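You operate a simulated robot arm through the tools that you are given. There is no shell and no other tool.

The job below is to be done with a simulated two-armed robot. You get a single attempt, and the scene is never put back.

JOB
Gauge the yellow test shaft's tip and set out the ferrule it calls for.
Fine: Shut the roller clamp first: unclamped, the tip display gives no size. Push the tip slide up till it beeps and draw it back. Then the test ferrule beside the label with the display's word goes on the flex plate. Open the clamp at the end. Pinch, drop or topple nothing.
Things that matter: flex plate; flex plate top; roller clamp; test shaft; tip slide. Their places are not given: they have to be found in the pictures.

The check looks at the end state, three seconds after you hand in, the way a careful person would. Anything else that was tipped, shoved, dropped, spilled or broken makes it a failure.

ROBOT AND FRAMES
Two 7-joint arms with fingered hands on one trunk that stands fixed in place. Base frame: the origin is at the foot of the trunk, x ahead of it, y to its left, z up. Lengths are in mm, angles in rad, forces in N, time in s.
The left shoulder is at [70, 162, 1346], the right one opposite. With the tool pointing down near the work surface each hand reaches from about 320 to 820 mm from the base axis, measured 20 degrees to its own side. Payload 4 kg a hand.
The tool frame of a hand sits at the grasp point between the pads (the TCP): z along the fingers, y along the line on which they close. The tips reach 26 mm beyond it. The gripper opens to 132 mm; its body begins 73 mm behind the TCP. The gripper is a hand of 4 fingers: y runs from the thumb to the fingers, the wrist lies at [0, 0, -224] in the tool frame, and closing takes about 1.5 s.
Orientation is that of the tool frame in the base frame, as a unit quaternion [x, y, z, w]. With the fingers straight down and closing along the base's y, the tool's x points along the base's -x, its y along +y and its z along -z.

CONTROLS
- The arms move only by the tool jog_arm. It takes "left_increments", "right_increments" or both (then of equal length, played together; a hand with none holds still); each is a list of rows, each an object (a shift or turn left out is 0, a gripper value left out holds the last) with "grip": the closure, from 0 (fully open) to 1 (shut); "linear": the shift along the tool's x, y, z in mm, a list of three; "angular": the turn, a rotation vector about the tool's x, y, z in rad, a list of three. In form: [{"grip": grip, "linear": [dx, dy, dz], "angular": [ax, ay, az]}, ...]. A call has 1 to 20 rows; each row shifts and turns the commanded pose from where the row before left it, along the tool's axes as they then stand. A row lasts 0.2 s, in which the tool goes at most 50 mm and 0.15 rad; a call with a longer step from one row to the next is refused whole, and so is a gripper value outside its range. A pose out of reach is approached as far as the arm can. The call stops where the force on the tool passes 70 N (or 10 N more than at its start, if that is more) or the arm is blocked; 0.2 s more then pass. The fingers move at their own pace (about 45 mm/s each) and stop on an object; they squeeze with about 25 N. The grip force told is the motor's: it shows also when the fingers shut on nothing. Time passes only in rows, and 0.2 s behind the last, so rows that do not move let the fingers close. It gives the time, the measured TCP pose, the force on the tool (base axes), the opening and the grip force at its end, in the units of the frame above (readings bear some noise), with the torque about the TCP (base axes, N m) and any sound that the robot's microphone picked up, and new pictures: "views" is both (left out), scene, wrist or none (wrist: the cameras of the hands that moved).
- Cameras (640 x 400 px; columns grow to the right, rows downward): "scene" is now at [124.2, 24.1, 1555.5]; the picture's right is [0.30, -0.95, 0.00], its down [-0.71, -0.22, -0.67] and it looks along [0.64, 0.20, -0.75] (base axes); focal length 366 px, centre (320, 200). "left" rides on the left gripper at [-73, 6, -94] in its tool frame; the picture's right is [-0.08, -1.00, 0.00], its down [0.78, -0.06, -0.62] and it looks along [0.61, -0.05, 0.79] (tool axes); focal length 230 px, centre (320, 200). "right" rides on the right gripper at [73, 6, -94] in its tool frame; the picture's right is [-0.08, 1.00, 0.00], its down [-0.78, -0.06, -0.62] and it looks along [-0.61, -0.05, 0.79] (tool axes); focal length 230 px, centre (320, 200).
- raise_lower(by): slides the trunk up (or, below 0, down) by that many mm; the arms and the scene camera ride with it, the base frame stays. It gives what a move gives, with no picture.
- set_grasp(shape, hand): the hand has 4 fingers and takes this shape, open, in about a second: jaw (thumb against the fingers, like two jaws); tri (thumb and two fingers); tip (a fingertip pinch); poke (one finger out to press); point (the index stretched); flat (the hand flat); cup (the hand cupped); fist (a fist). The gripper value then closes the fingers along that shape, each until it touches; the sizes above hold for jaw. It gives what a move gives, with no picture.
- turn_head(pan, tilt): turns the head with the scene camera to pan (to the left, within 1.501 rad either way) and tilt (down, from -0.506 to 1.204), counted from straight ahead of the robot. It gives what a move gives, and a new picture of the scene camera.
- point_at(camera, pixels): for up to 12 pixels [column, row] of the newest picture of that camera ("zoom" is the newest enlarged one), the place [x, y, z] in the base frame of the surface seen there, good to about 3 mm. No time passes.
- inspect(camera, box): a new picture of the part [left, top, right, bottom] of that camera's present view, enlarged. No time passes.
- sign_off(): hands the job in; it is judged then, once.

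Unless the task says otherwise, let go and move clear before handing in.

The tools are called after "Emit:" by a JSON object that holds its "api" and its "payload". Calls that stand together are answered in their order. jog_arm: Moves the arms, as the interface text tells. Its arguments: {"type":"object","properties":{"left_increments":{"type":"array"},"right_increments":{"type":"array"},"views":{"type":"string","enum":["both","scene","wrist","none"]}},"required":[]} The other tools are called the same way: raise_lower (by) moves the trunk up or down; set_grasp (shape, hand) gives the hand a shape; turn_head (pan, tilt) turns the head that bears the scene camera; point_at (camera, pixels) gives the place of the surface under pixels of a picture; inspect (camera, box) takes an enlarged picture of a part of a camera's view; sign_off () hands the job in.

At the start:

```text
time: 0.0
left_tcp_pos: [483.7, 463.3, 1181.4]
left_tcp_rot: [0.0, 1.0, 0.0, 0.0]
left_force: [0.4, 0.7, -0.2]
left_wrist_torque: [0.0, -0.01, -0.02]
left_finger_gap: 131.9
left_gripper_force: 0.0
left_shape: jaw
right_tcp_pos: [484.7, 3.8, 1243.3]
right_tcp_rot: [0.001, 1.0, 0.0, 0.0]
right_force: [0.1, -0.7, 0.1]
right_wrist_torque: [-0.02, -0.05, -0.05]
right_finger_gap: 131.7
right_gripper_force: 0.2
right_shape: jaw
trunk travel left (down, up): [-825.0, 115.0]
head pan, tilt (commanded): [0.304, 0.841]
```

scene: 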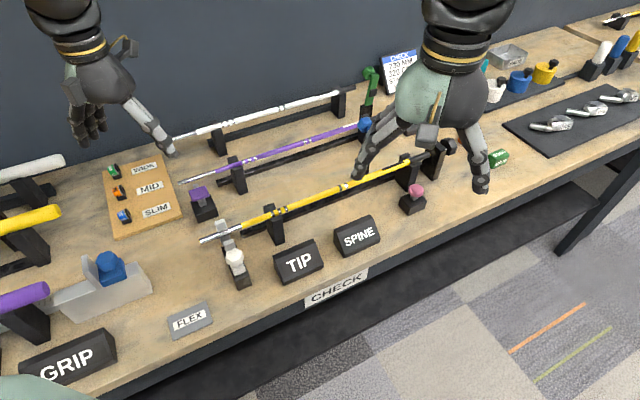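
right: 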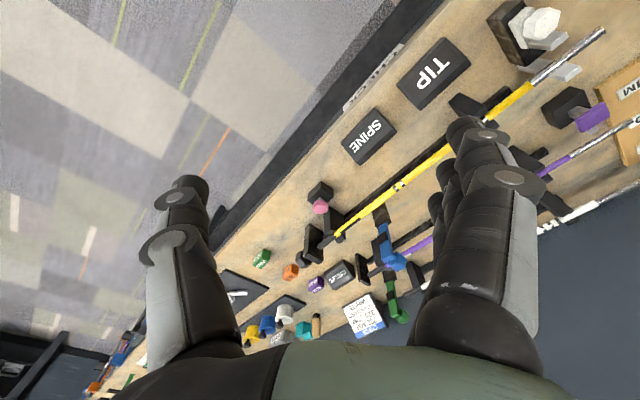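
left: 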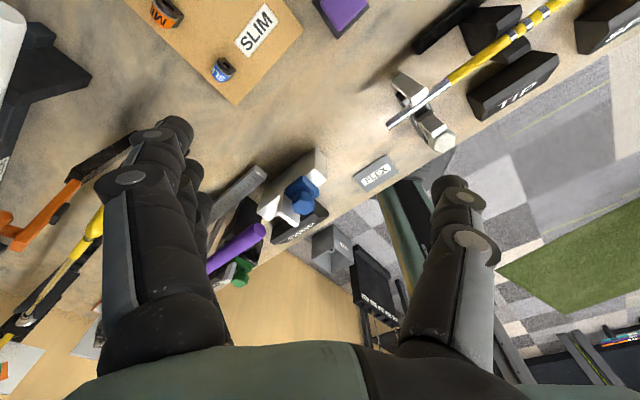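

The scene picture shows the yellow shaft from about (205,240) to (450,145), a TIP display at (298,262), a FLEX plate at (190,320), a ferrule board at (140,195), and possible clamps along the shaft. I'll zoom in on these parts before moving.

Emit:
{"api": "inspect", "payload": {"camera": "scene", "box": [180, 180, 340, 300]}}

Emit:
{"api": "inspect", "payload": {"camera": "scene", "box": [340, 80, 520, 220]}}

Emit:
{"api": "inspect", "payload": {"camera": "scene", "box": [90, 150, 230, 240]}}

```text
3.33 times, centred on (260, 240) of scene
```

zoom: 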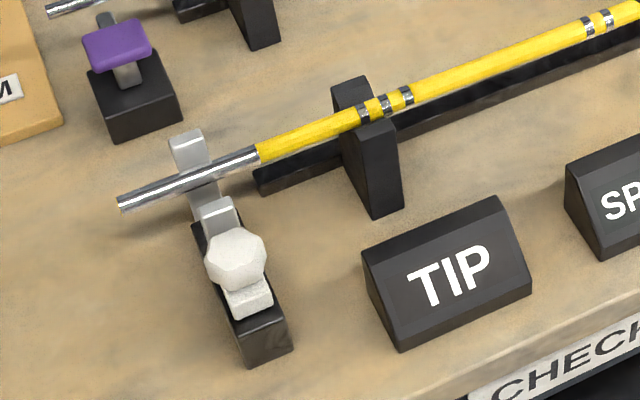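

```text
2.86 times, centred on (430, 150) of scene
```

zoom: 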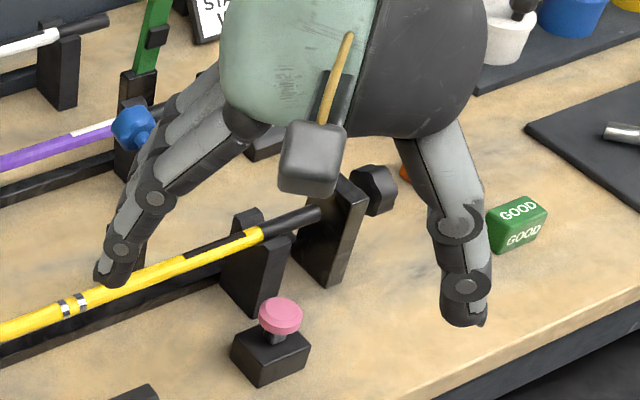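

```text
4.44 times, centred on (160, 195) of scene
```

zoom: 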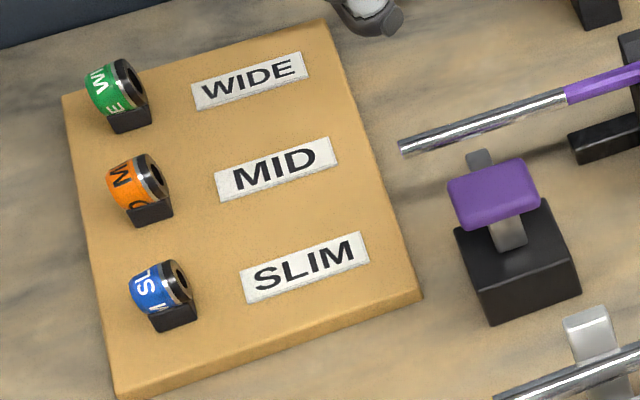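

The tip slide (white knob, (235,262)) and the ferrule rack with labels are clear, but the right hand hides the butt end of the shaft. I'll take a few reference points, then move the right hand aside.

Emit:
{"api": "point_at", "payload": {"camera": "scene", "pixels": [[237, 257], [243, 280], [298, 262], [190, 320], [205, 240], [275, 212], [412, 190], [419, 205], [366, 124], [448, 146], [200, 192], [340, 290]]}}

Emit:
{"api": "jog_arm", "payload": {"right_increments": [{"linear": [0, -45, 0]}, {"linear": [0, -45, 0]}, {"linear": [0, -45, 0]}, {"linear": [0, -45, 0]}, {"linear": [0, -45, 0]}, {"linear": [0, -45, 0]}], "views": "both"}}

```text
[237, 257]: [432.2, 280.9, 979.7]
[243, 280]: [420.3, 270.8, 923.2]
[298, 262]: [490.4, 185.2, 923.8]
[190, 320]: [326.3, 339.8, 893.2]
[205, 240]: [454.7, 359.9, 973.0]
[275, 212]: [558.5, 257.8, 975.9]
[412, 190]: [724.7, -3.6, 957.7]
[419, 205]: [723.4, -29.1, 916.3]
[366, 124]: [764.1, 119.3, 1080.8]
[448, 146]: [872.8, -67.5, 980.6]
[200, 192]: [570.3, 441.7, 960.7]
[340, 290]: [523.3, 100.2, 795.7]
```

```text
time: 1.4
left_tcp_pos: [481.3, 461.7, 1181.7]
left_tcp_rot: [0.0, 1.0, 0.0, -0.001]
left_force: [-0.8, 0.5, 0.7]
left_wrist_torque: [-0.01, -0.02, 0.0]
left_finger_gap: 131.9
left_gripper_force: 0.0
left_shape: jaw
right_tcp_pos: [480.5, -267.1, 1243.9]
right_tcp_rot: [0.0, 1.0, 0.002, 0.0]
right_force: [-0.2, -0.4, -0.3]
right_wrist_torque: [-0.01, 0.02, -0.01]
right_finger_gap: 132.0
right_gripper_force: 0.0
right_shape: jaw
trunk travel left (down, up): [-825.0, 115.0]
head pan, tilt (commanded): [0.304, 0.841]
```

scene: 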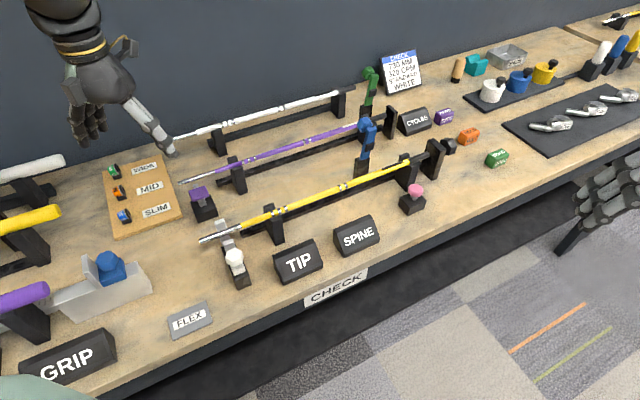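
right: 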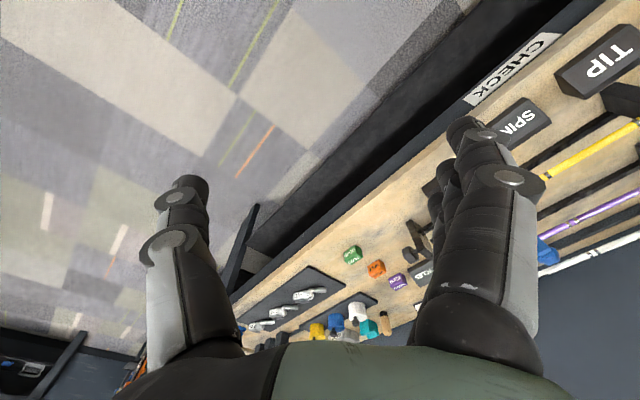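

The right hand is clear now, and the pieces near (365,130), (370,85), (448,146) and (412,190) show. I'll zoom in on them to work out which one is the roller clamp and how it moves.

Emit:
{"api": "inspect", "payload": {"camera": "scene", "box": [335, 60, 431, 120]}}

Emit:
{"api": "inspect", "payload": {"camera": "scene", "box": [340, 105, 420, 155]}}

Emit:
{"api": "inspect", "payload": {"camera": "scene", "box": [345, 120, 473, 220]}}

Emit:
{"api": "inspect", "payload": {"camera": "scene", "box": [376, 45, 436, 100]}}

Emit:
{"api": "inspect", "payload": {"camera": "scene", "box": [40, 240, 220, 360]}}

Emit:
{"api": "inspect", "payload": {"camera": "scene", "box": [160, 120, 288, 220]}}

```text
6.67 times, centred on (383, 90) of scene
```

zoom: 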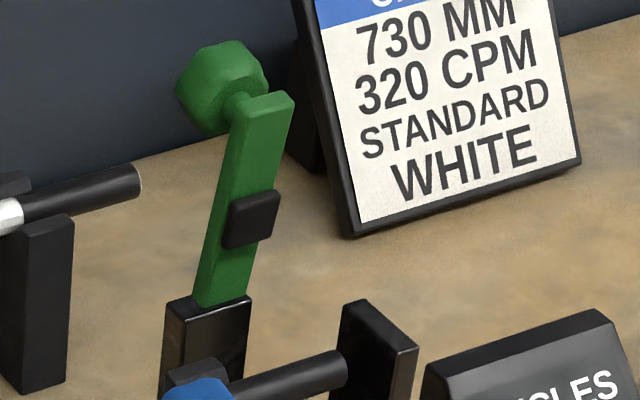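

```text
8.00 times, centred on (380, 130) of scene
```

zoom: 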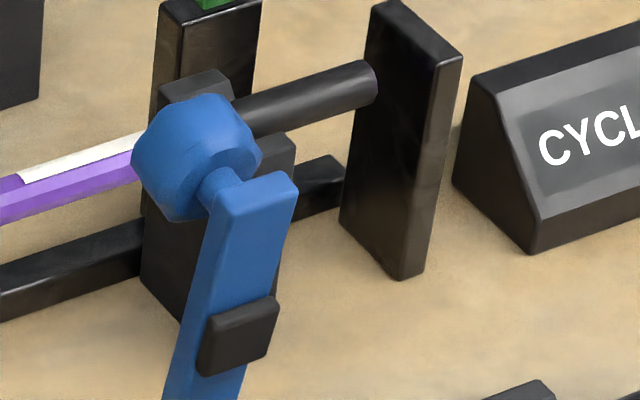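

```text
4.00 times, centred on (409, 170) of scene
```

zoom: 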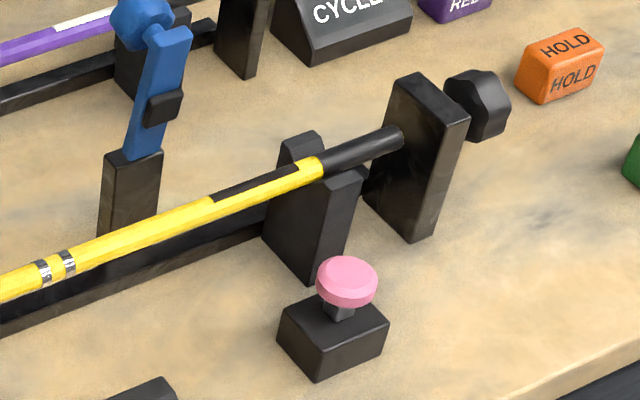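

```text
7.27 times, centred on (406, 72) of scene
```

zoom: 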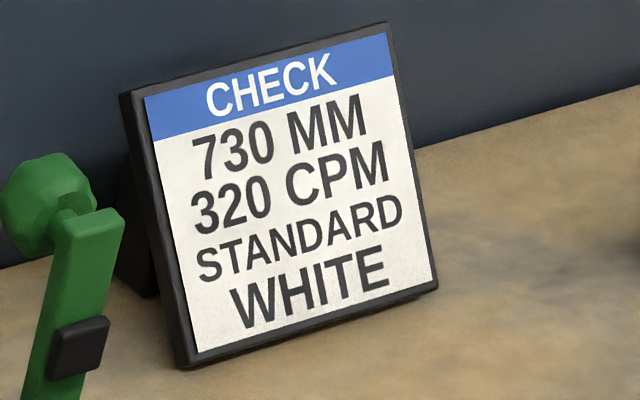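

```text
3.33 times, centred on (130, 300) of scene
```

zoom: 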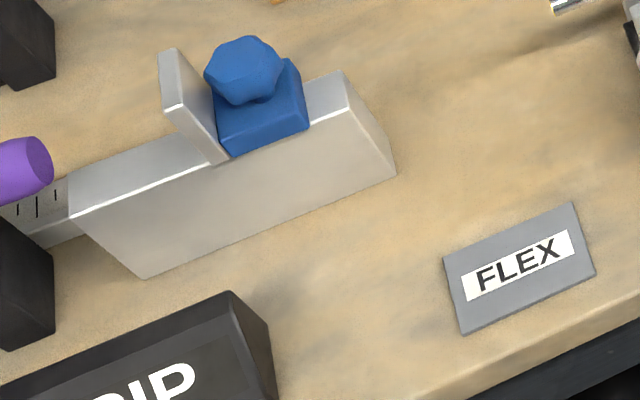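

```text
4.00 times, centred on (224, 170) of scene
```

zoom: 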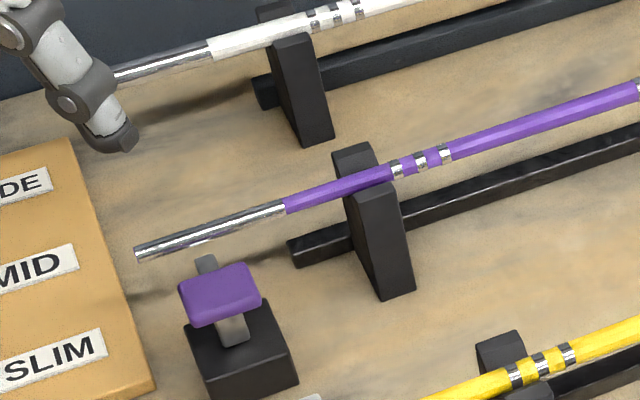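

The blue lever with a black pad (365,130) stands by the yellow shaft and looks like its roller clamp. The green lever belongs to the purple station. I'll zoom in on the blue lever and measure its parts.

Emit:
{"api": "inspect", "payload": {"camera": "scene", "box": [336, 110, 416, 190]}}

```text
5.00 times, centred on (376, 150) of scene
```

zoom: 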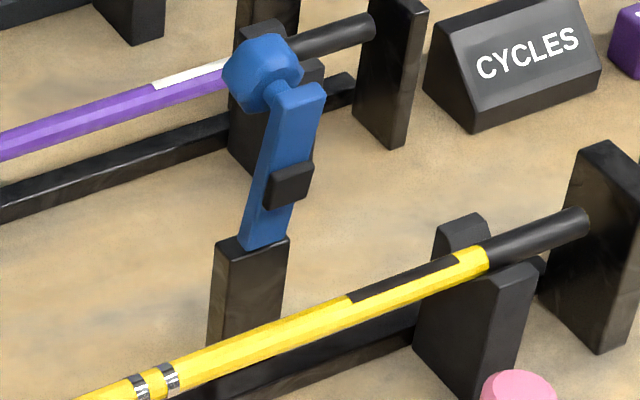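

Emit:
{"api": "point_at", "payload": {"camera": "zoom", "pixels": [[260, 75], [290, 50], [305, 95], [285, 130], [290, 187], [265, 235], [252, 250], [250, 300], [240, 340], [280, 335], [440, 280], [540, 230]]}}

Emit:
{"api": "point_at", "payload": {"camera": "scene", "pixels": [[320, 197], [350, 186], [385, 172], [405, 164], [230, 235], [250, 222], [413, 160], [408, 180]]}}

```text
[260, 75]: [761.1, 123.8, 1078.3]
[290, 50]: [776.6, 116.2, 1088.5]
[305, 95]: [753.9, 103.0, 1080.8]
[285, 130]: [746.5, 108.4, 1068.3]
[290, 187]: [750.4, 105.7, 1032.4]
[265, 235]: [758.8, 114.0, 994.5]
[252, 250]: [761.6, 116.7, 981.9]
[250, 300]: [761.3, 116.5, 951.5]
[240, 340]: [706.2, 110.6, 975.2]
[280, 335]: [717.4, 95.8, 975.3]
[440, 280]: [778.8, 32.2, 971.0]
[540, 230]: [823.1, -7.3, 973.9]
```

```text
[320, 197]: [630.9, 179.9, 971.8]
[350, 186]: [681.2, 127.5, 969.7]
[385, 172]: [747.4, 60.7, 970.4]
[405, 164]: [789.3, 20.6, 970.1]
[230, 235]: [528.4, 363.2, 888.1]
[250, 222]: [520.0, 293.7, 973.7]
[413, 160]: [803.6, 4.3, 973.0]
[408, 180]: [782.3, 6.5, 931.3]
```

The blue lever's hinge is near (762,117,980) and its pad lies level with the yellow shaft, so it folds forward onto the shaft and is the roller clamp. Next I'll look closely at the tip slide and the ferrules.

Emit:
{"api": "inspect", "payload": {"camera": "scene", "box": [196, 215, 260, 295]}}

Emit:
{"api": "inspect", "payload": {"camera": "scene", "box": [100, 155, 150, 230]}}

Emit:
{"api": "inspect", "payload": {"camera": "left", "box": [130, 0, 310, 112]}}

Emit:
{"api": "inspect", "payload": {"camera": "left", "box": [340, 40, 500, 200]}}

```text
5.00 times, centred on (228, 255) of scene
```

zoom: 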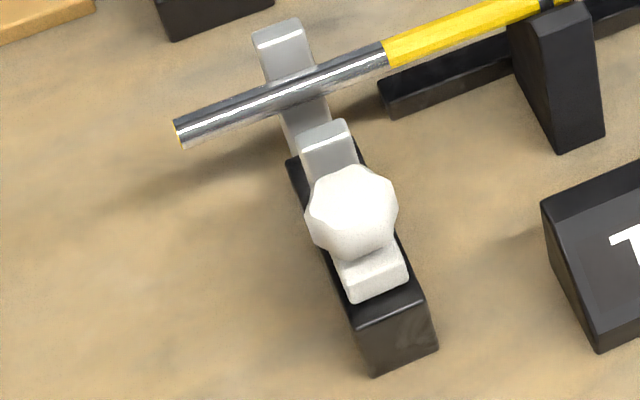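

```text
5.33 times, centred on (125, 192) of scene
```

zoom: 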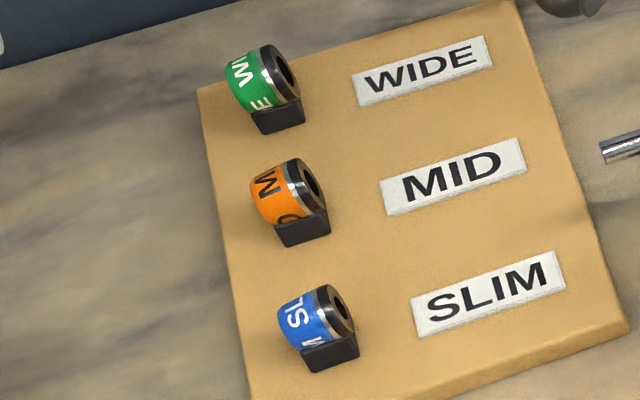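

```text
3.56 times, centred on (220, 56) of left
```

zoom: 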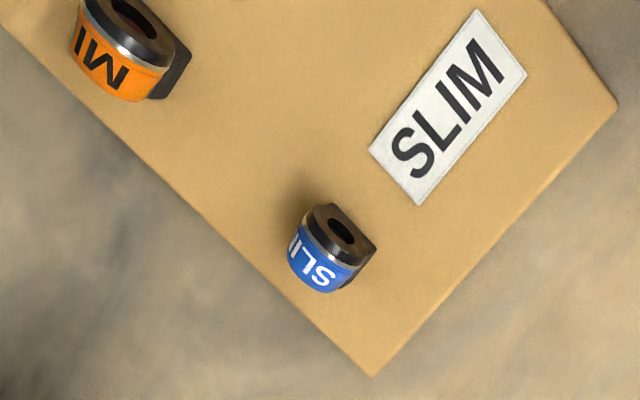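

```text
2.50 times, centred on (420, 120) of left
```

zoom: 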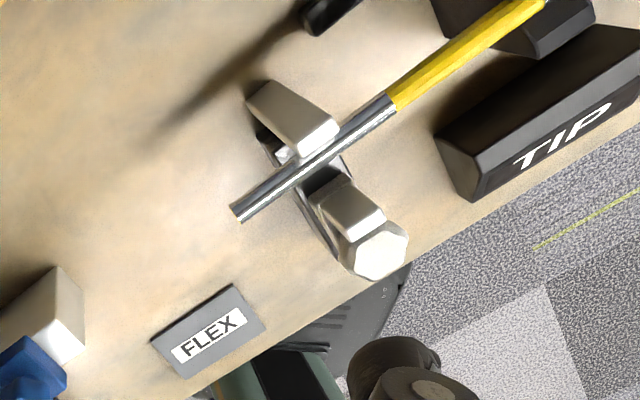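

The ferrules lie on small dark cradles beside their labels, and the tip slide has a white knob. Before approaching the clamp, I'll measure what stands around the blue lever (green lever, purple shaft) and the ferrules and plate.

Emit:
{"api": "point_at", "payload": {"camera": "scene", "pixels": [[370, 73], [372, 90], [366, 108], [340, 131], [300, 147], [384, 122], [392, 115], [355, 138], [395, 140], [430, 150], [436, 145], [418, 120]]}}

Emit:
{"api": "inspect", "payload": {"camera": "scene", "box": [350, 60, 400, 150]}}

```text
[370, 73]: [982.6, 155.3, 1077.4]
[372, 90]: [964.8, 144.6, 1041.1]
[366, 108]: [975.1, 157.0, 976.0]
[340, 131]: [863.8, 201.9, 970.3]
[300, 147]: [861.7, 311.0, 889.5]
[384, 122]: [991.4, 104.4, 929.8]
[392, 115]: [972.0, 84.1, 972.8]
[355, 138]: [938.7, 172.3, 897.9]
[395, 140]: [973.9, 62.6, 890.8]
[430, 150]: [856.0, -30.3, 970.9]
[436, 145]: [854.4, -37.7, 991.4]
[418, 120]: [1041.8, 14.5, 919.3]
```

```text
4.44 times, centred on (375, 105) of scene
```

zoom: 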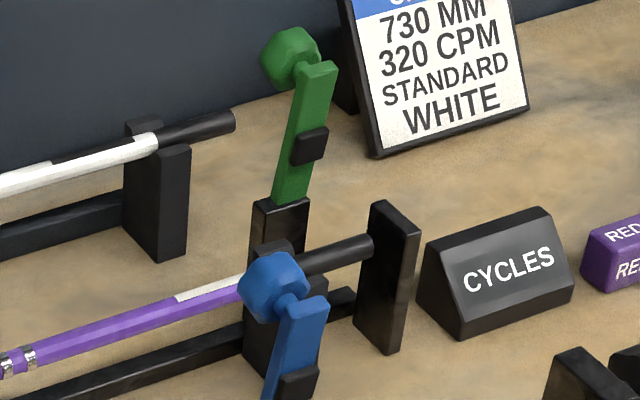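

The green lever stands about 180 mm behind the blue one, so there is room around the blue knob, whose centre is near (774,127,1072). I'll bring the left hand above it and turn it so the fingers close along the shaft direction, which lets the knob pivot between the pads.

Emit:
{"api": "jog_arm", "payload": {"left_increments": [{"linear": [-29.3, -33.5, -4]}, {"linear": [-29.3, -33.5, -4]}, {"linear": [-29.3, -33.5, -4]}, {"linear": [-29.3, -33.5, -4]}, {"linear": [-29.3, -33.5, -4]}, {"linear": [-29.3, -33.5, -4]}, {"linear": [-29.3, -33.5, -4]}, {"linear": [-29.3, -33.5, -4]}, {"linear": [-29.3, -33.5, -4]}, {"linear": [-29.3, -33.5, -4]}, {"angular": [0, 0, -0.13]}, {"angular": [0, 0, -0.13]}, {"angular": [0, 0, -0.13]}, {"angular": [0, 0, -0.13]}, {"angular": [0, 0, -0.13]}, {"angular": [0, 0, -0.13]}], "views": "both"}}

```text
time: 4.8
left_tcp_pos: [590.2, 242.5, 1158.4]
left_tcp_rot: [-0.381, 0.925, -0.001, 0.0]
left_force: [-0.3, -0.5, -0.2]
left_wrist_torque: [0.01, 0.02, 0.0]
left_finger_gap: 132.0
left_gripper_force: 0.2
left_shape: jaw
left hand out of reach, approached as far as the arm can: row 5, 6, 7, 8, 9, 10
right_tcp_pos: [481.7, -263.9, 1245.0]
right_tcp_rot: [0.0, 1.0, 0.001, 0.0]
right_force: [-0.4, -0.6, 0.1]
right_wrist_torque: [0.0, -0.03, 0.01]
right_finger_gap: 131.9
right_gripper_force: 0.0
right_shape: jaw
trunk travel left (down, up): [-825.0, 115.0]
head pan, tilt (commanded): [0.304, 0.841]
```

scene: 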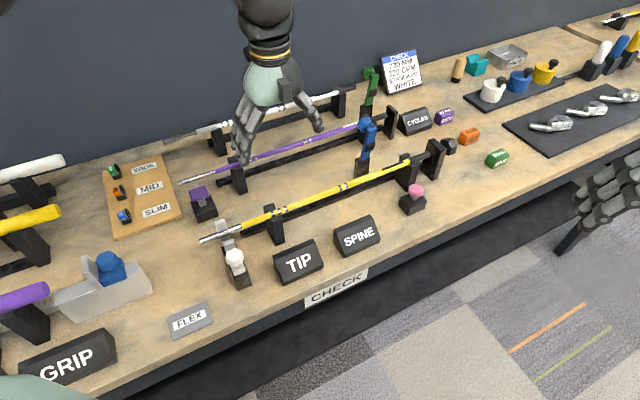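
left: 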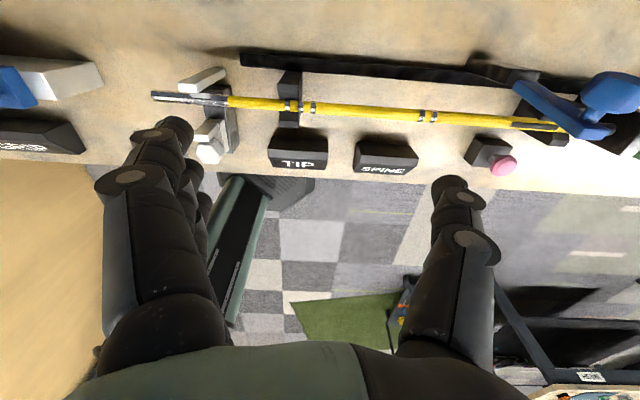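

The left arm could not reach the spot at that height: it stopped at (590,242,1158), since the hand was high relative to the shoulder. I'll raise the trunk fully so the target lies lower relative to the shoulders.

Emit:
{"api": "raise_lower", "payload": {"by": 115}}

Emit:
{"api": "jog_arm", "payload": {"left_increments": [{"linear": [0, 0, 0]}], "views": "scene"}}

```text
time: 6.3
left_tcp_pos: [590.8, 242.6, 1273.7]
left_tcp_rot: [-0.38, 0.925, -0.002, 0.001]
left_force: [0.0, 0.9, 0.4]
left_wrist_torque: [-0.01, -0.04, 0.0]
left_finger_gap: 131.9
left_gripper_force: 0.1
left_shape: jaw
right_tcp_pos: [481.0, -263.9, 1358.3]
right_tcp_rot: [-0.001, 1.0, 0.001, 0.0]
right_force: [-0.4, 0.1, 0.7]
right_wrist_torque: [-0.02, 0.03, 0.03]
right_finger_gap: 131.9
right_gripper_force: 0.0
right_shape: jaw
trunk travel left (down, up): [-940.0, 0.0]
head pan, tilt (commanded): [0.304, 0.841]
```

```text
time: 6.7
left_tcp_pos: [590.3, 243.9, 1274.7]
left_tcp_rot: [-0.38, 0.925, -0.002, 0.001]
left_force: [-0.1, -0.6, 0.4]
left_wrist_torque: [-0.03, -0.03, -0.02]
left_finger_gap: 131.7
left_gripper_force: 0.1
left_shape: jaw
right_tcp_pos: [480.8, -264.1, 1359.1]
right_tcp_rot: [0.0, 1.0, -0.001, 0.0]
right_force: [-0.6, 0.0, -1.3]
right_wrist_torque: [0.0, 0.0, 0.02]
right_finger_gap: 132.0
right_gripper_force: 0.0
right_shape: jaw
trunk travel left (down, up): [-940.0, 0.0]
head pan, tilt (commanded): [0.304, 0.841]
```

scene: 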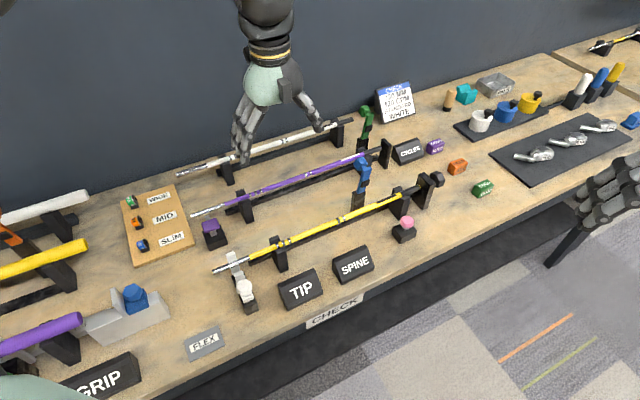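

After raising the trunk the left hand sits at (590,244,1275), turned as I wanted. I'll lower it to about z=1140 and then slide it over the blue knob.

Emit:
{"api": "jog_arm", "payload": {"left_increments": [{"linear": [0, 0, 45]}, {"linear": [0, 0, 45]}, {"linear": [0, 0, 42]}, {"linear": [-9.7, -42.4, 0]}, {"linear": [-9.7, -42.4, 0]}, {"linear": [-9.7, -42.4, 0]}, {"linear": [-9.7, -42.4, 0]}, {"linear": [-9.7, -42.4, 0]}], "views": "both"}}

```text
time: 8.5
left_tcp_pos: [592.3, 251.6, 1196.5]
left_tcp_rot: [-0.38, 0.925, -0.003, 0.002]
left_force: [0.2, -1.1, -0.2]
left_wrist_torque: [-0.02, 0.01, 0.01]
left_finger_gap: 131.9
left_gripper_force: 0.0
left_shape: jaw
left hand out of reach, approached as far as the arm can: row 2, 3, 4, 5, 6, 7, 8
right_tcp_pos: [481.6, -264.9, 1359.2]
right_tcp_rot: [0.0, 1.0, 0.0, 0.0]
right_force: [0.7, 0.5, 0.2]
right_wrist_torque: [0.01, -0.01, -0.01]
right_finger_gap: 131.7
right_gripper_force: 0.1
right_shape: jaw
trunk travel left (down, up): [-940.0, 0.0]
head pan, tilt (commanded): [0.304, 0.841]
```

scene: 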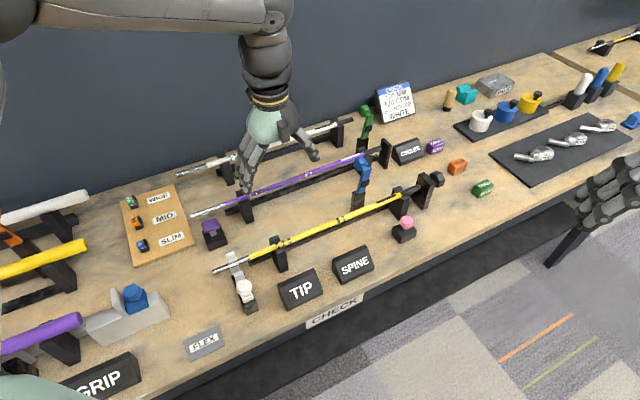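
left: 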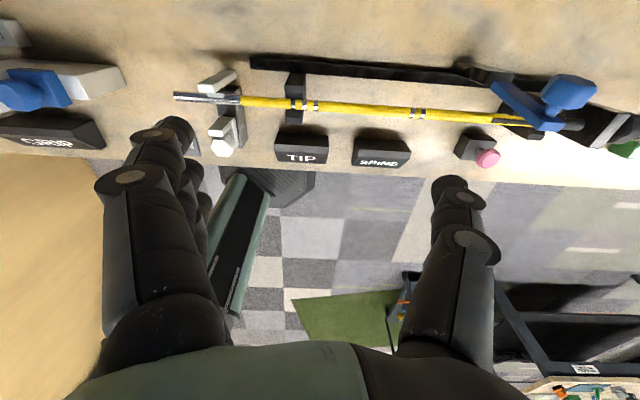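

The left arm stays blocked near (592,252,1196): this reach and yaw don't suit it. The right arm points naturally along this direction, so I'll move the left hand home and turn the right hand to face the lever, pitched forward.

Emit:
{"api": "jog_arm", "payload": {"left_increments": [{"linear": [-11.1, 37.8, -10]}, {"linear": [-11.1, 37.8, -10]}, {"linear": [-11.1, 37.8, -10]}, {"linear": [-11.1, 37.8, -10]}, {"linear": [-11.1, 37.8, -10]}, {"linear": [-11.1, 37.8, -10]}, {"angular": [0, 0, 0.13]}, {"angular": [0, 0, 0.13]}, {"angular": [0, 0, 0.13]}, {"angular": [0, 0, 0.13]}, {"angular": [0, 0, 0.13]}, {"angular": [0, 0, 0.13]}], "right_increments": [{"angular": [0, 0, -0.13]}, {"angular": [0, 0, -0.13]}, {"angular": [0, 0, -0.13]}, {"angular": [0, 0, -0.13]}, {"angular": [0, 0, -0.13]}, {"angular": [0, 0, -0.13]}, {"angular": [0, -0.13, 0]}, {"angular": [0, -0.13, 0]}, {"angular": [0, -0.13, 0]}, {"angular": [0, -0.13, 0]}, {"angular": [0, -0.13, 0]}, {"angular": [0, -0.13, 0]}], "views": "both"}}

```text
time: 11.1
left_tcp_pos: [479.8, 458.7, 1255.8]
left_tcp_rot: [0.0, 1.0, 0.0, 0.003]
left_force: [0.5, -0.7, 0.4]
left_wrist_torque: [-0.02, 0.01, 0.02]
left_finger_gap: 131.8
left_gripper_force: 0.0
left_shape: jaw
right_tcp_pos: [480.5, -265.2, 1359.1]
right_tcp_rot: [-0.351, 0.855, 0.145, 0.354]
right_force: [-0.8, 0.1, 0.3]
right_wrist_torque: [0.01, -0.04, 0.0]
right_finger_gap: 132.0
right_gripper_force: 0.0
right_shape: jaw
trunk travel left (down, up): [-940.0, 0.0]
head pan, tilt (commanded): [0.304, 0.841]
```

scene: 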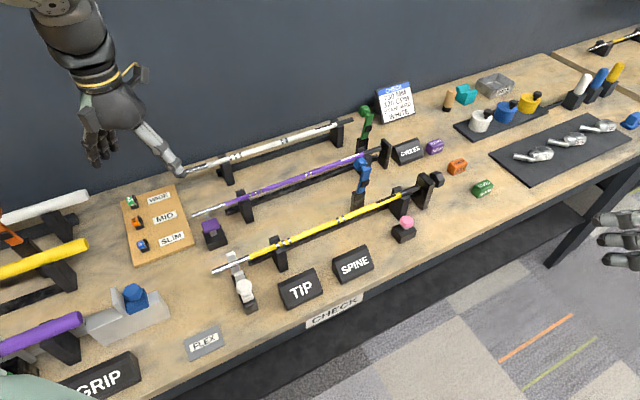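
right: 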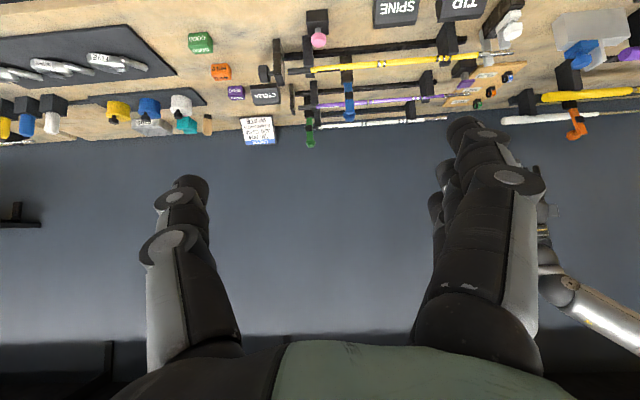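
left: 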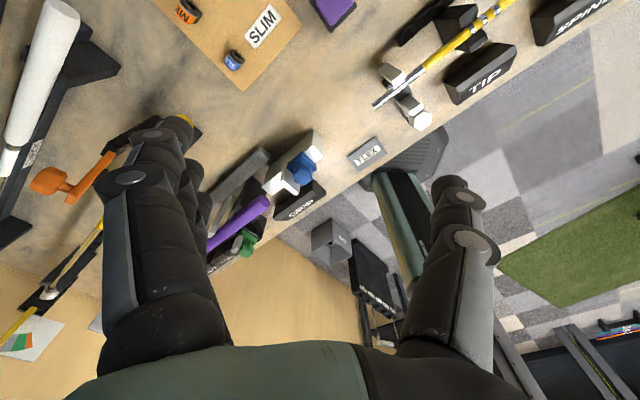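

The right hand reached its pose, pitched 45° and facing the lever (blue lever at (348,100) in its camera). I'll advance to a standoff about 100 mm short of the knob along the fingers.

Emit:
{"api": "jog_arm", "payload": {"right_increments": [{"linear": [-14, 7.3, 44.6]}, {"linear": [-14, 7.3, 44.6]}, {"linear": [-14, 7.3, 44.6]}, {"linear": [-14, 7.3, 44.6]}, {"linear": [-14, 7.3, 44.6]}, {"linear": [-14, 7.3, 44.6]}, {"linear": [-14, 7.3, 44.6]}, {"linear": [-14, 7.3, 44.6]}, {"linear": [-14, 7.3, 44.6]}, {"linear": [-14, 7.3, 44.6]}], "views": "both"}}

```text
time: 13.3
left_tcp_pos: [482.3, 461.4, 1253.9]
left_tcp_rot: [0.0, 1.0, -0.002, 0.001]
left_force: [0.0, 0.5, 0.7]
left_wrist_torque: [-0.06, 0.03, -0.03]
left_finger_gap: 132.0
left_gripper_force: 0.1
left_shape: jaw
right_tcp_pos: [725.5, 80.0, 1141.6]
right_tcp_rot: [-0.352, 0.856, 0.144, 0.351]
right_force: [0.3, 0.4, -0.2]
right_wrist_torque: [0.0, 0.03, 0.03]
right_finger_gap: 131.9
right_gripper_force: 0.1
right_shape: jaw
trunk travel left (down, up): [-940.0, 0.0]
head pan, tilt (commanded): [0.304, 0.841]
```

scene: 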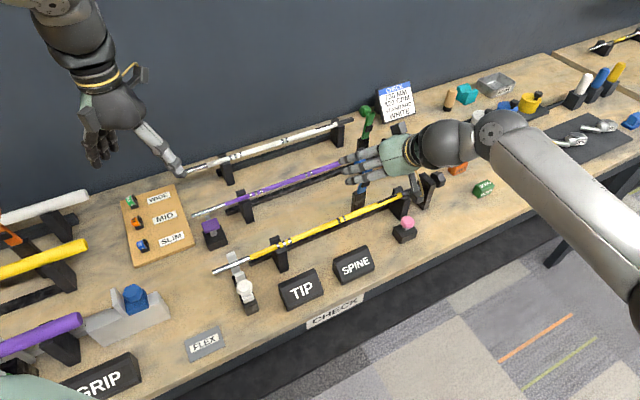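
right: 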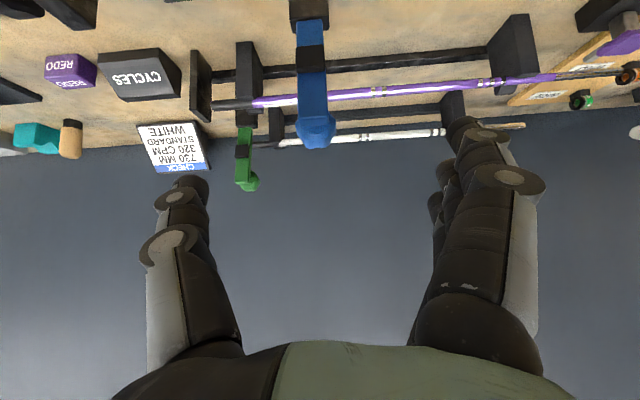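

The right hand is at (725,80,1142) and its camera sees the blue lever at (312,70) with the knob at (317,130), centred between the fingers. I'll measure the knob from here.

Emit:
{"api": "point_at", "payload": {"camera": "right", "pixels": [[317, 130], [300, 125], [333, 128], [318, 145], [312, 90], [311, 60], [303, 112], [326, 112], [310, 30], [310, 10]]}}

Emit:
{"api": "inspect", "payload": {"camera": "right", "box": [260, 0, 380, 160]}}

```text
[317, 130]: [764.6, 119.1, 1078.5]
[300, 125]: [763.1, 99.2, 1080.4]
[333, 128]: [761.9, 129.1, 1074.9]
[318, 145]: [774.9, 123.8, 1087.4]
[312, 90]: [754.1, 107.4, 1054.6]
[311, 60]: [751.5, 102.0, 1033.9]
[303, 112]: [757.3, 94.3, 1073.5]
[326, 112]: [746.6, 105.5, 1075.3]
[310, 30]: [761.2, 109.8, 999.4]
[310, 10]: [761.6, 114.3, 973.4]
```

```text
2.50 times, centred on (320, 80) of right
```

zoom: 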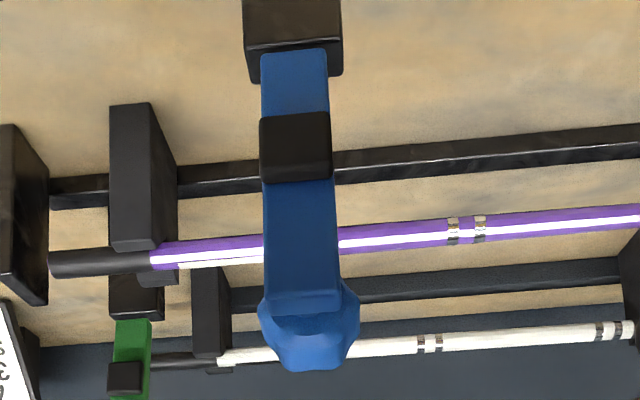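

Refined knob centre is about (773,125,1075). I'll advance 90 mm along the fingers so the knob sits between the pads, with the hand still open.

Emit:
{"api": "jog_arm", "payload": {"right_increments": [{"linear": [-0.8, -0.8, 30]}, {"linear": [-0.8, -0.8, 30]}, {"linear": [0, 0, 28]}], "views": "both"}}

```text
time: 14.1
left_tcp_pos: [479.4, 460.7, 1253.2]
left_tcp_rot: [0.0, 1.0, -0.002, 0.001]
left_force: [0.6, 0.9, -0.4]
left_wrist_torque: [0.03, -0.01, -0.02]
left_finger_gap: 132.0
left_gripper_force: 0.1
left_shape: jaw
right_tcp_pos: [770.1, 122.1, 1080.6]
right_tcp_rot: [-0.351, 0.856, 0.143, 0.352]
right_force: [0.5, -0.9, -0.6]
right_wrist_torque: [-0.01, 0.0, 0.03]
right_finger_gap: 131.8
right_gripper_force: 0.0
right_shape: jaw
trunk travel left (down, up): [-940.0, 0.0]
head pan, tilt (commanded): [0.304, 0.841]
```

scene: 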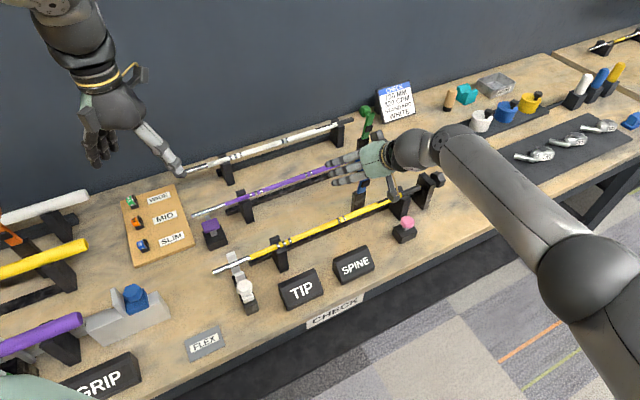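
right: 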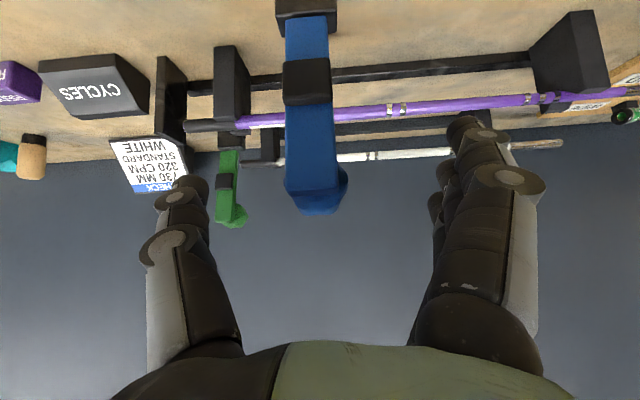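

The knob sits at (320,195) in the right camera, midway between thumb and fingertips. I'll close the fingers on it without moving the arm.

Emit:
{"api": "jog_arm", "payload": {"right_increments": [{"grip": 0.5}, {"grip": 0.7}, {"grip": 0.8}, {"grip": 1.0}, {"grip": 1.0}, {"grip": 1.0}, {"grip": 1.0}, {"grip": 1.0}], "views": "both"}}

```text
time: 15.9
left_tcp_pos: [479.4, 459.9, 1254.3]
left_tcp_rot: [0.0, 1.0, -0.002, 0.002]
left_force: [0.1, 0.5, 0.2]
left_wrist_torque: [0.01, 0.0, 0.01]
left_finger_gap: 131.8
left_gripper_force: 0.1
left_shape: jaw
right_tcp_pos: [769.7, 120.3, 1079.5]
right_tcp_rot: [-0.35, 0.856, 0.144, 0.352]
right_force: [1.5, -0.5, 0.0]
right_wrist_torque: [-0.01, 0.01, -0.05]
right_finger_gap: 13.8
right_gripper_force: 8.0
right_shape: jaw
trunk travel left (down, up): [-940.0, 0.0]
head pan, tilt (commanded): [0.304, 0.841]
```

scene: 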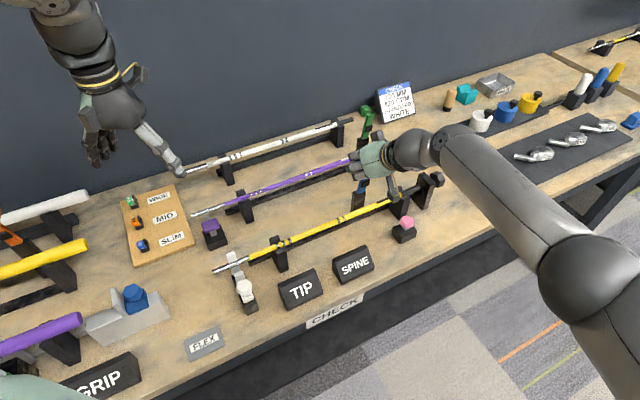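
right: 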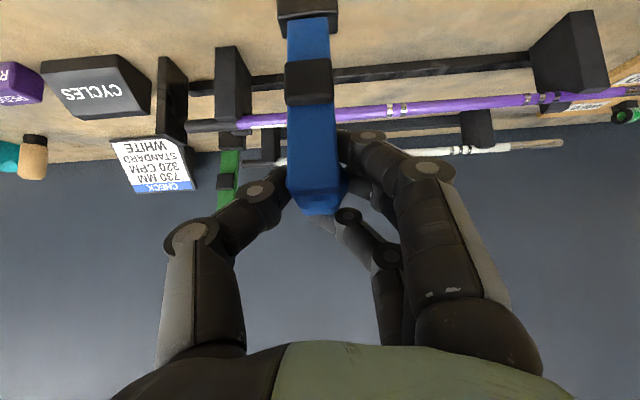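

The fingers have wrapped around the knob and stem (gap 13.8 mm, 8 N). I'll pull it forward the first part of its arc and watch whether the lever follows.

Emit:
{"api": "jog_arm", "payload": {"right_increments": [{"linear": [5.6, 0, -5.9]}, {"linear": [5.7, 0, -5.8]}, {"linear": [6.6, 0, -4.8]}, {"linear": [6.6, 0, -4.7]}], "views": "both"}}

```text
time: 16.9
left_tcp_pos: [483.0, 458.4, 1253.3]
left_tcp_rot: [0.0, 1.0, -0.001, 0.0]
left_force: [-0.5, 0.7, -0.6]
left_wrist_torque: [-0.01, 0.03, 0.01]
left_finger_gap: 131.7
left_gripper_force: 0.1
left_shape: jaw
right_tcp_pos: [749.3, 96.8, 1075.3]
right_tcp_rot: [-0.351, 0.856, 0.144, 0.351]
right_force: [6.0, -3.8, -3.9]
right_wrist_torque: [0.07, -0.1, -0.22]
right_finger_gap: 10.0
right_gripper_force: 24.5
right_shape: jaw
trunk travel left (down, up): [-940.0, 0.0]
head pan, tilt (commanded): [0.304, 0.841]
```

scene: 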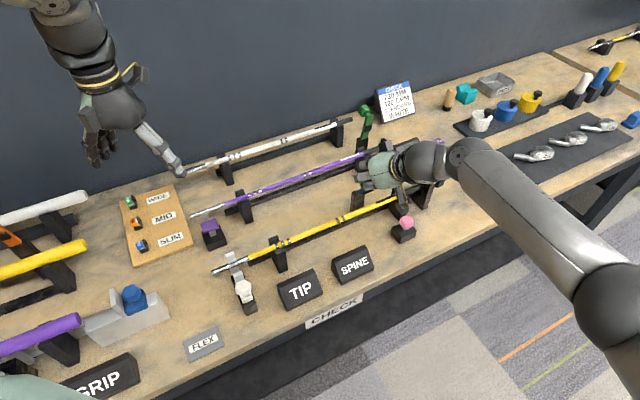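
right: 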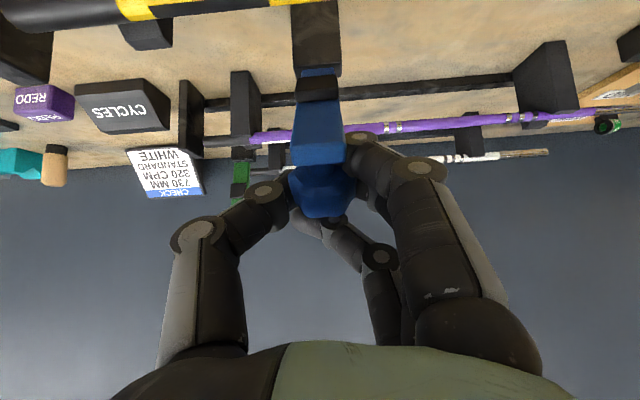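

The lever is following: its top has come toward the camera, the knob is at (322,190), and the forces are small. I'll continue along the arc.

Emit:
{"api": "jog_arm", "payload": {"right_increments": [{"linear": [7.3, 0, -3.6]}, {"linear": [7.3, 0, -3.5]}, {"linear": [7.9, 0, -2.3]}, {"linear": [7.8, 0, -2.2]}, {"linear": [8.1, 0, -0.9]}, {"linear": [8.1, 0, -0.9]}], "views": "both"}}

```text
time: 18.3
left_tcp_pos: [488.5, 463.3, 1250.4]
left_tcp_rot: [0.0, 1.0, -0.003, -0.001]
left_force: [-0.1, 0.0, -0.5]
left_wrist_torque: [0.03, 0.04, 0.02]
left_finger_gap: 131.9
left_gripper_force: 0.1
left_shape: jaw
right_tcp_pos: [725.4, 74.6, 1053.5]
right_tcp_rot: [-0.349, 0.855, 0.146, 0.354]
right_force: [36.6, 19.8, -7.0]
right_wrist_torque: [1.22, -2.17, 0.01]
right_finger_gap: 8.1
right_gripper_force: 25.3
right_shape: jaw
trunk travel left (down, up): [-940.0, 0.0]
head pan, tilt (commanded): [0.304, 0.841]
```

scene: 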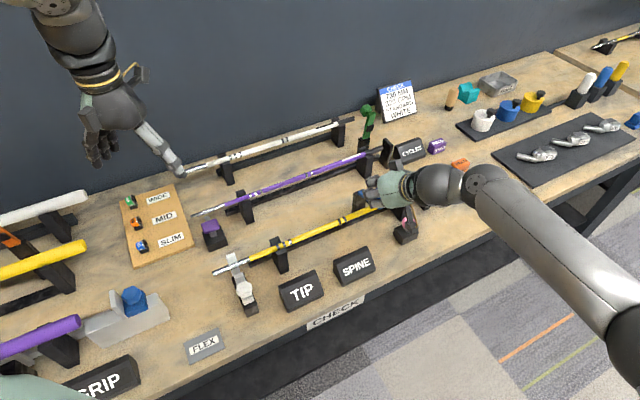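
right: 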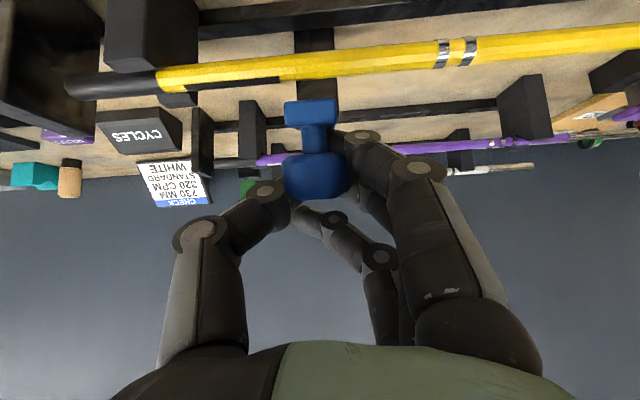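

The lever is now well tipped, but the reaction has risen to about 40 N toward the back. I'll measure the lever and knob before going further.

Emit:
{"api": "point_at", "payload": {"camera": "right", "pixels": [[311, 113], [290, 113], [333, 113], [318, 135], [318, 160], [318, 185], [300, 175], [338, 175], [311, 104], [320, 75], [312, 90]]}}

Emit:
{"api": "inspect", "payload": {"camera": "right", "box": [230, 60, 430, 260]}}

Emit:
{"api": "inspect", "payload": {"camera": "scene", "box": [330, 150, 450, 250]}}

```text
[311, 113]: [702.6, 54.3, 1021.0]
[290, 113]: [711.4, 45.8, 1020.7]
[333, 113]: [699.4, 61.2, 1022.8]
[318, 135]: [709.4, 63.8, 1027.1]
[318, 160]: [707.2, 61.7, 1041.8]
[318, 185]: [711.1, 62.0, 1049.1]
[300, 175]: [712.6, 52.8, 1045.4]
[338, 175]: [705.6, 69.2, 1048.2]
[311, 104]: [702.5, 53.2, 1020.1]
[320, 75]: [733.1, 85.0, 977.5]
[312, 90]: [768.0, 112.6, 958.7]
```

```text
2.00 times, centred on (330, 160) of right
```

zoom: 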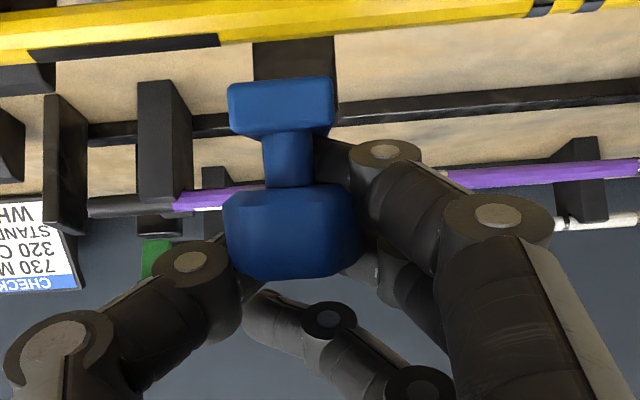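

```text
4.00 times, centred on (390, 200) of scene
```

zoom: 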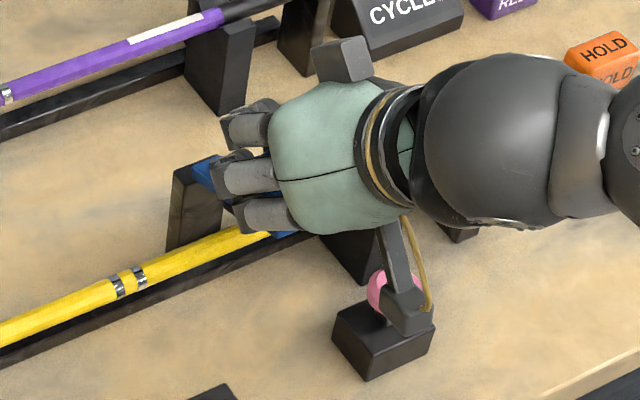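

The lever end is at about (703,54,1021), roughly 60° tipped, and the fingers are now hooked behind the knob and pulling it outward, which explains the force. I'll ease off, open the hand and see whether the lever stays where it is.

Emit:
{"api": "jog_arm", "payload": {"right_increments": [{"linear": [-3, 0, 3], "grip": 0.6}, {"grip": 0.3}, {"grip": 0.2}, {"grip": 0.2}, {"grip": 0.2}], "views": "both"}}

```text
time: 19.5
left_tcp_pos: [484.1, 459.9, 1253.9]
left_tcp_rot: [0.0, 1.0, -0.002, 0.0]
left_force: [-0.3, 0.1, 0.0]
left_wrist_torque: [0.01, 0.05, 0.01]
left_finger_gap: 131.9
left_gripper_force: 0.1
left_shape: jaw
right_tcp_pos: [721.8, 74.2, 1051.7]
right_tcp_rot: [-0.352, 0.856, 0.144, 0.351]
right_force: [0.6, 0.7, 0.2]
right_wrist_torque: [-0.02, 0.01, -0.02]
right_finger_gap: 97.3
right_gripper_force: 0.0
right_shape: jaw
trunk travel left (down, up): [-940.0, 0.0]
head pan, tilt (commanded): [0.304, 0.841]
```

scene: 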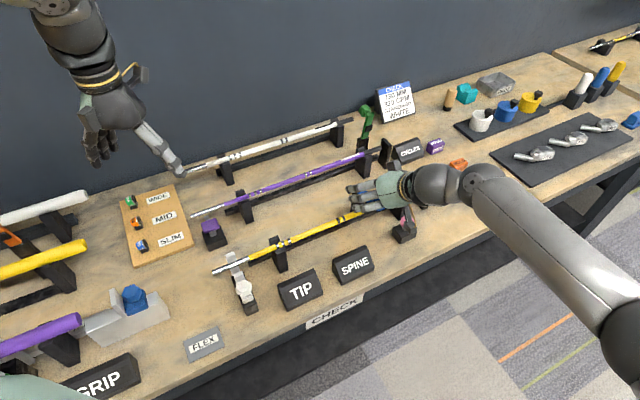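
right: 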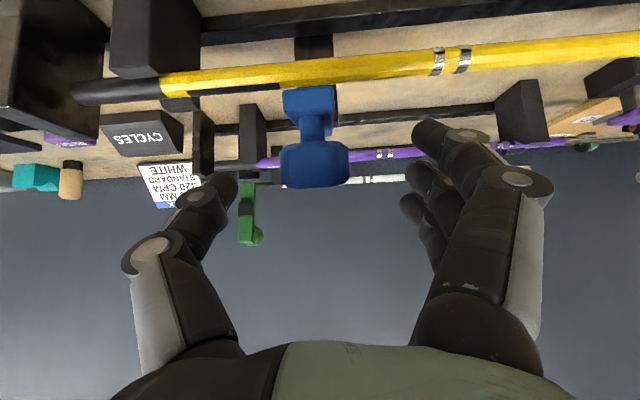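

The hand is open and force-free, and the lever stayed tipped with its end at (310,100). I'll measure whether it has gone the whole way down.

Emit:
{"api": "point_at", "payload": {"camera": "right", "pixels": [[310, 95], [310, 107], [318, 125], [315, 165], [315, 180], [300, 160], [335, 160], [345, 68], [400, 62]]}}

Emit:
{"api": "inspect", "payload": {"camera": "right", "box": [240, 40, 400, 200]}}

Emit:
{"api": "inspect", "payload": {"camera": "scene", "box": [270, 260, 400, 320]}}

```text
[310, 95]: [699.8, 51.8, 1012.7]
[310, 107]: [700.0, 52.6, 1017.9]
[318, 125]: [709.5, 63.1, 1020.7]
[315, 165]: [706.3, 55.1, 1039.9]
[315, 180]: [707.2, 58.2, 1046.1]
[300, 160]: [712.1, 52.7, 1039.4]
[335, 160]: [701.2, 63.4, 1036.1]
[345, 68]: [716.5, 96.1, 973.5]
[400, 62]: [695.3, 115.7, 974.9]
```

```text
2.50 times, centred on (320, 120) of right
```

zoom: 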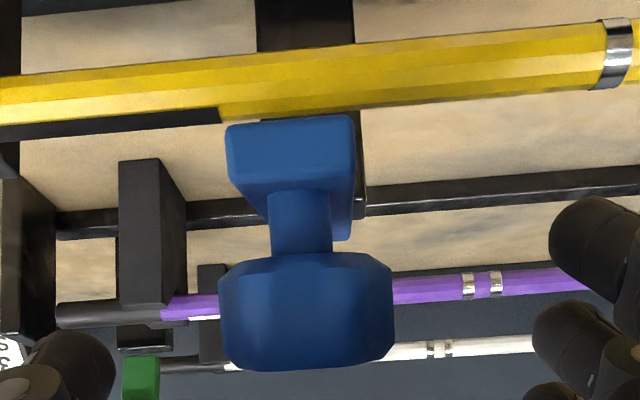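

```text
4.92 times, centred on (335, 290) of scene
```

zoom: 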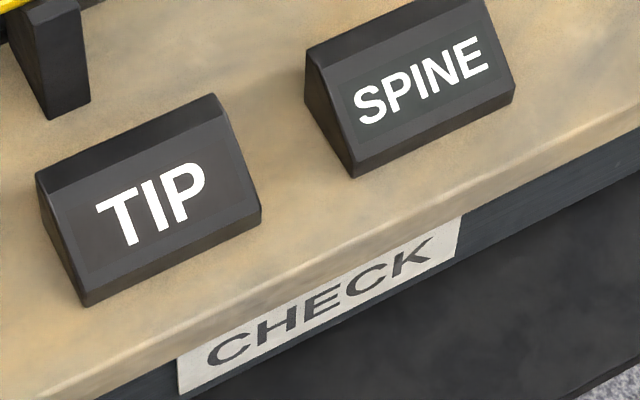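

The lever end is now at about (700,52,1015), still roughly 19° above flat, so it needs a further push down. I'll measure my fingertips in the camera so I can press with them accurately.

Emit:
{"api": "point_at", "payload": {"camera": "right", "pixels": [[428, 128], [416, 165], [408, 205], [228, 185], [470, 135], [515, 180], [205, 200], [150, 245], [440, 160], [465, 200]]}}

```text
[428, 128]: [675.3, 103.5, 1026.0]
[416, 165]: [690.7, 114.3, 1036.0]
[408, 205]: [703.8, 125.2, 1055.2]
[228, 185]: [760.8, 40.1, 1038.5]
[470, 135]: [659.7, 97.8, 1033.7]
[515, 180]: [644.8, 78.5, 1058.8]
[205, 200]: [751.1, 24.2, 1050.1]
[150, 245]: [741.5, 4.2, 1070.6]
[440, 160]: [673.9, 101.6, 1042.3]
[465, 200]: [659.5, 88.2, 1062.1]
```

The hand has a thumb and three fingers spanning about ±30 mm across. I'll lift above the knob, close the empty fingers and place the lowest fingertip over the knob's top, ready to press down.

Emit:
{"api": "jog_arm", "payload": {"right_increments": [{"linear": [-17, 0, -17]}, {"linear": [-17, 0, -17]}, {"linear": [13, 0, -13], "grip": 1.0}, {"grip": 1.0}, {"grip": 1.0}, {"grip": 1.0}, {"grip": 1.0}, {"grip": 1.0}, {"grip": 1.0}], "views": "both"}}

```text
time: 21.5
left_tcp_pos: [481.3, 458.5, 1255.6]
left_tcp_rot: [0.001, 1.0, -0.001, 0.002]
left_force: [-0.4, 0.3, 0.2]
left_wrist_torque: [0.02, 0.01, -0.02]
left_finger_gap: 131.8
left_gripper_force: 0.1
left_shape: jaw
right_tcp_pos: [705.8, 58.4, 1101.6]
right_tcp_rot: [-0.353, 0.855, 0.145, 0.351]
right_force: [-0.4, 0.1, -0.4]
right_wrist_torque: [-0.02, 0.01, -0.01]
right_finger_gap: 0.0
right_gripper_force: 20.9
right_shape: jaw
trunk travel left (down, up): [-940.0, 0.0]
head pan, tilt (commanded): [0.304, 0.841]
```

scene: 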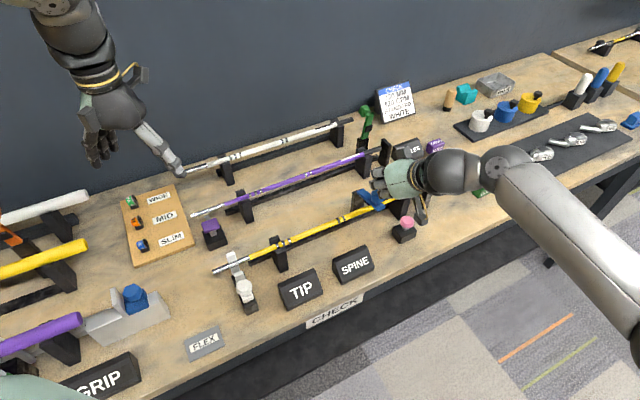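
right: 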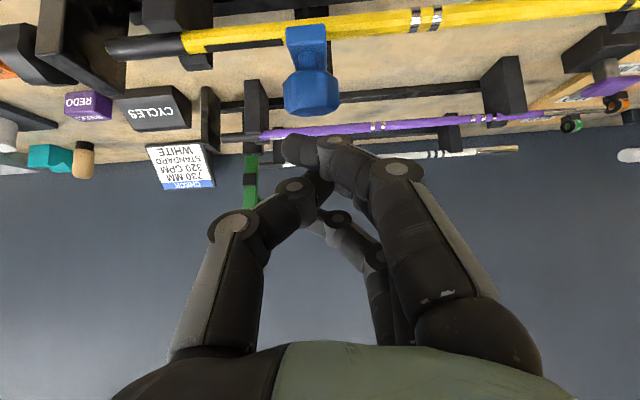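

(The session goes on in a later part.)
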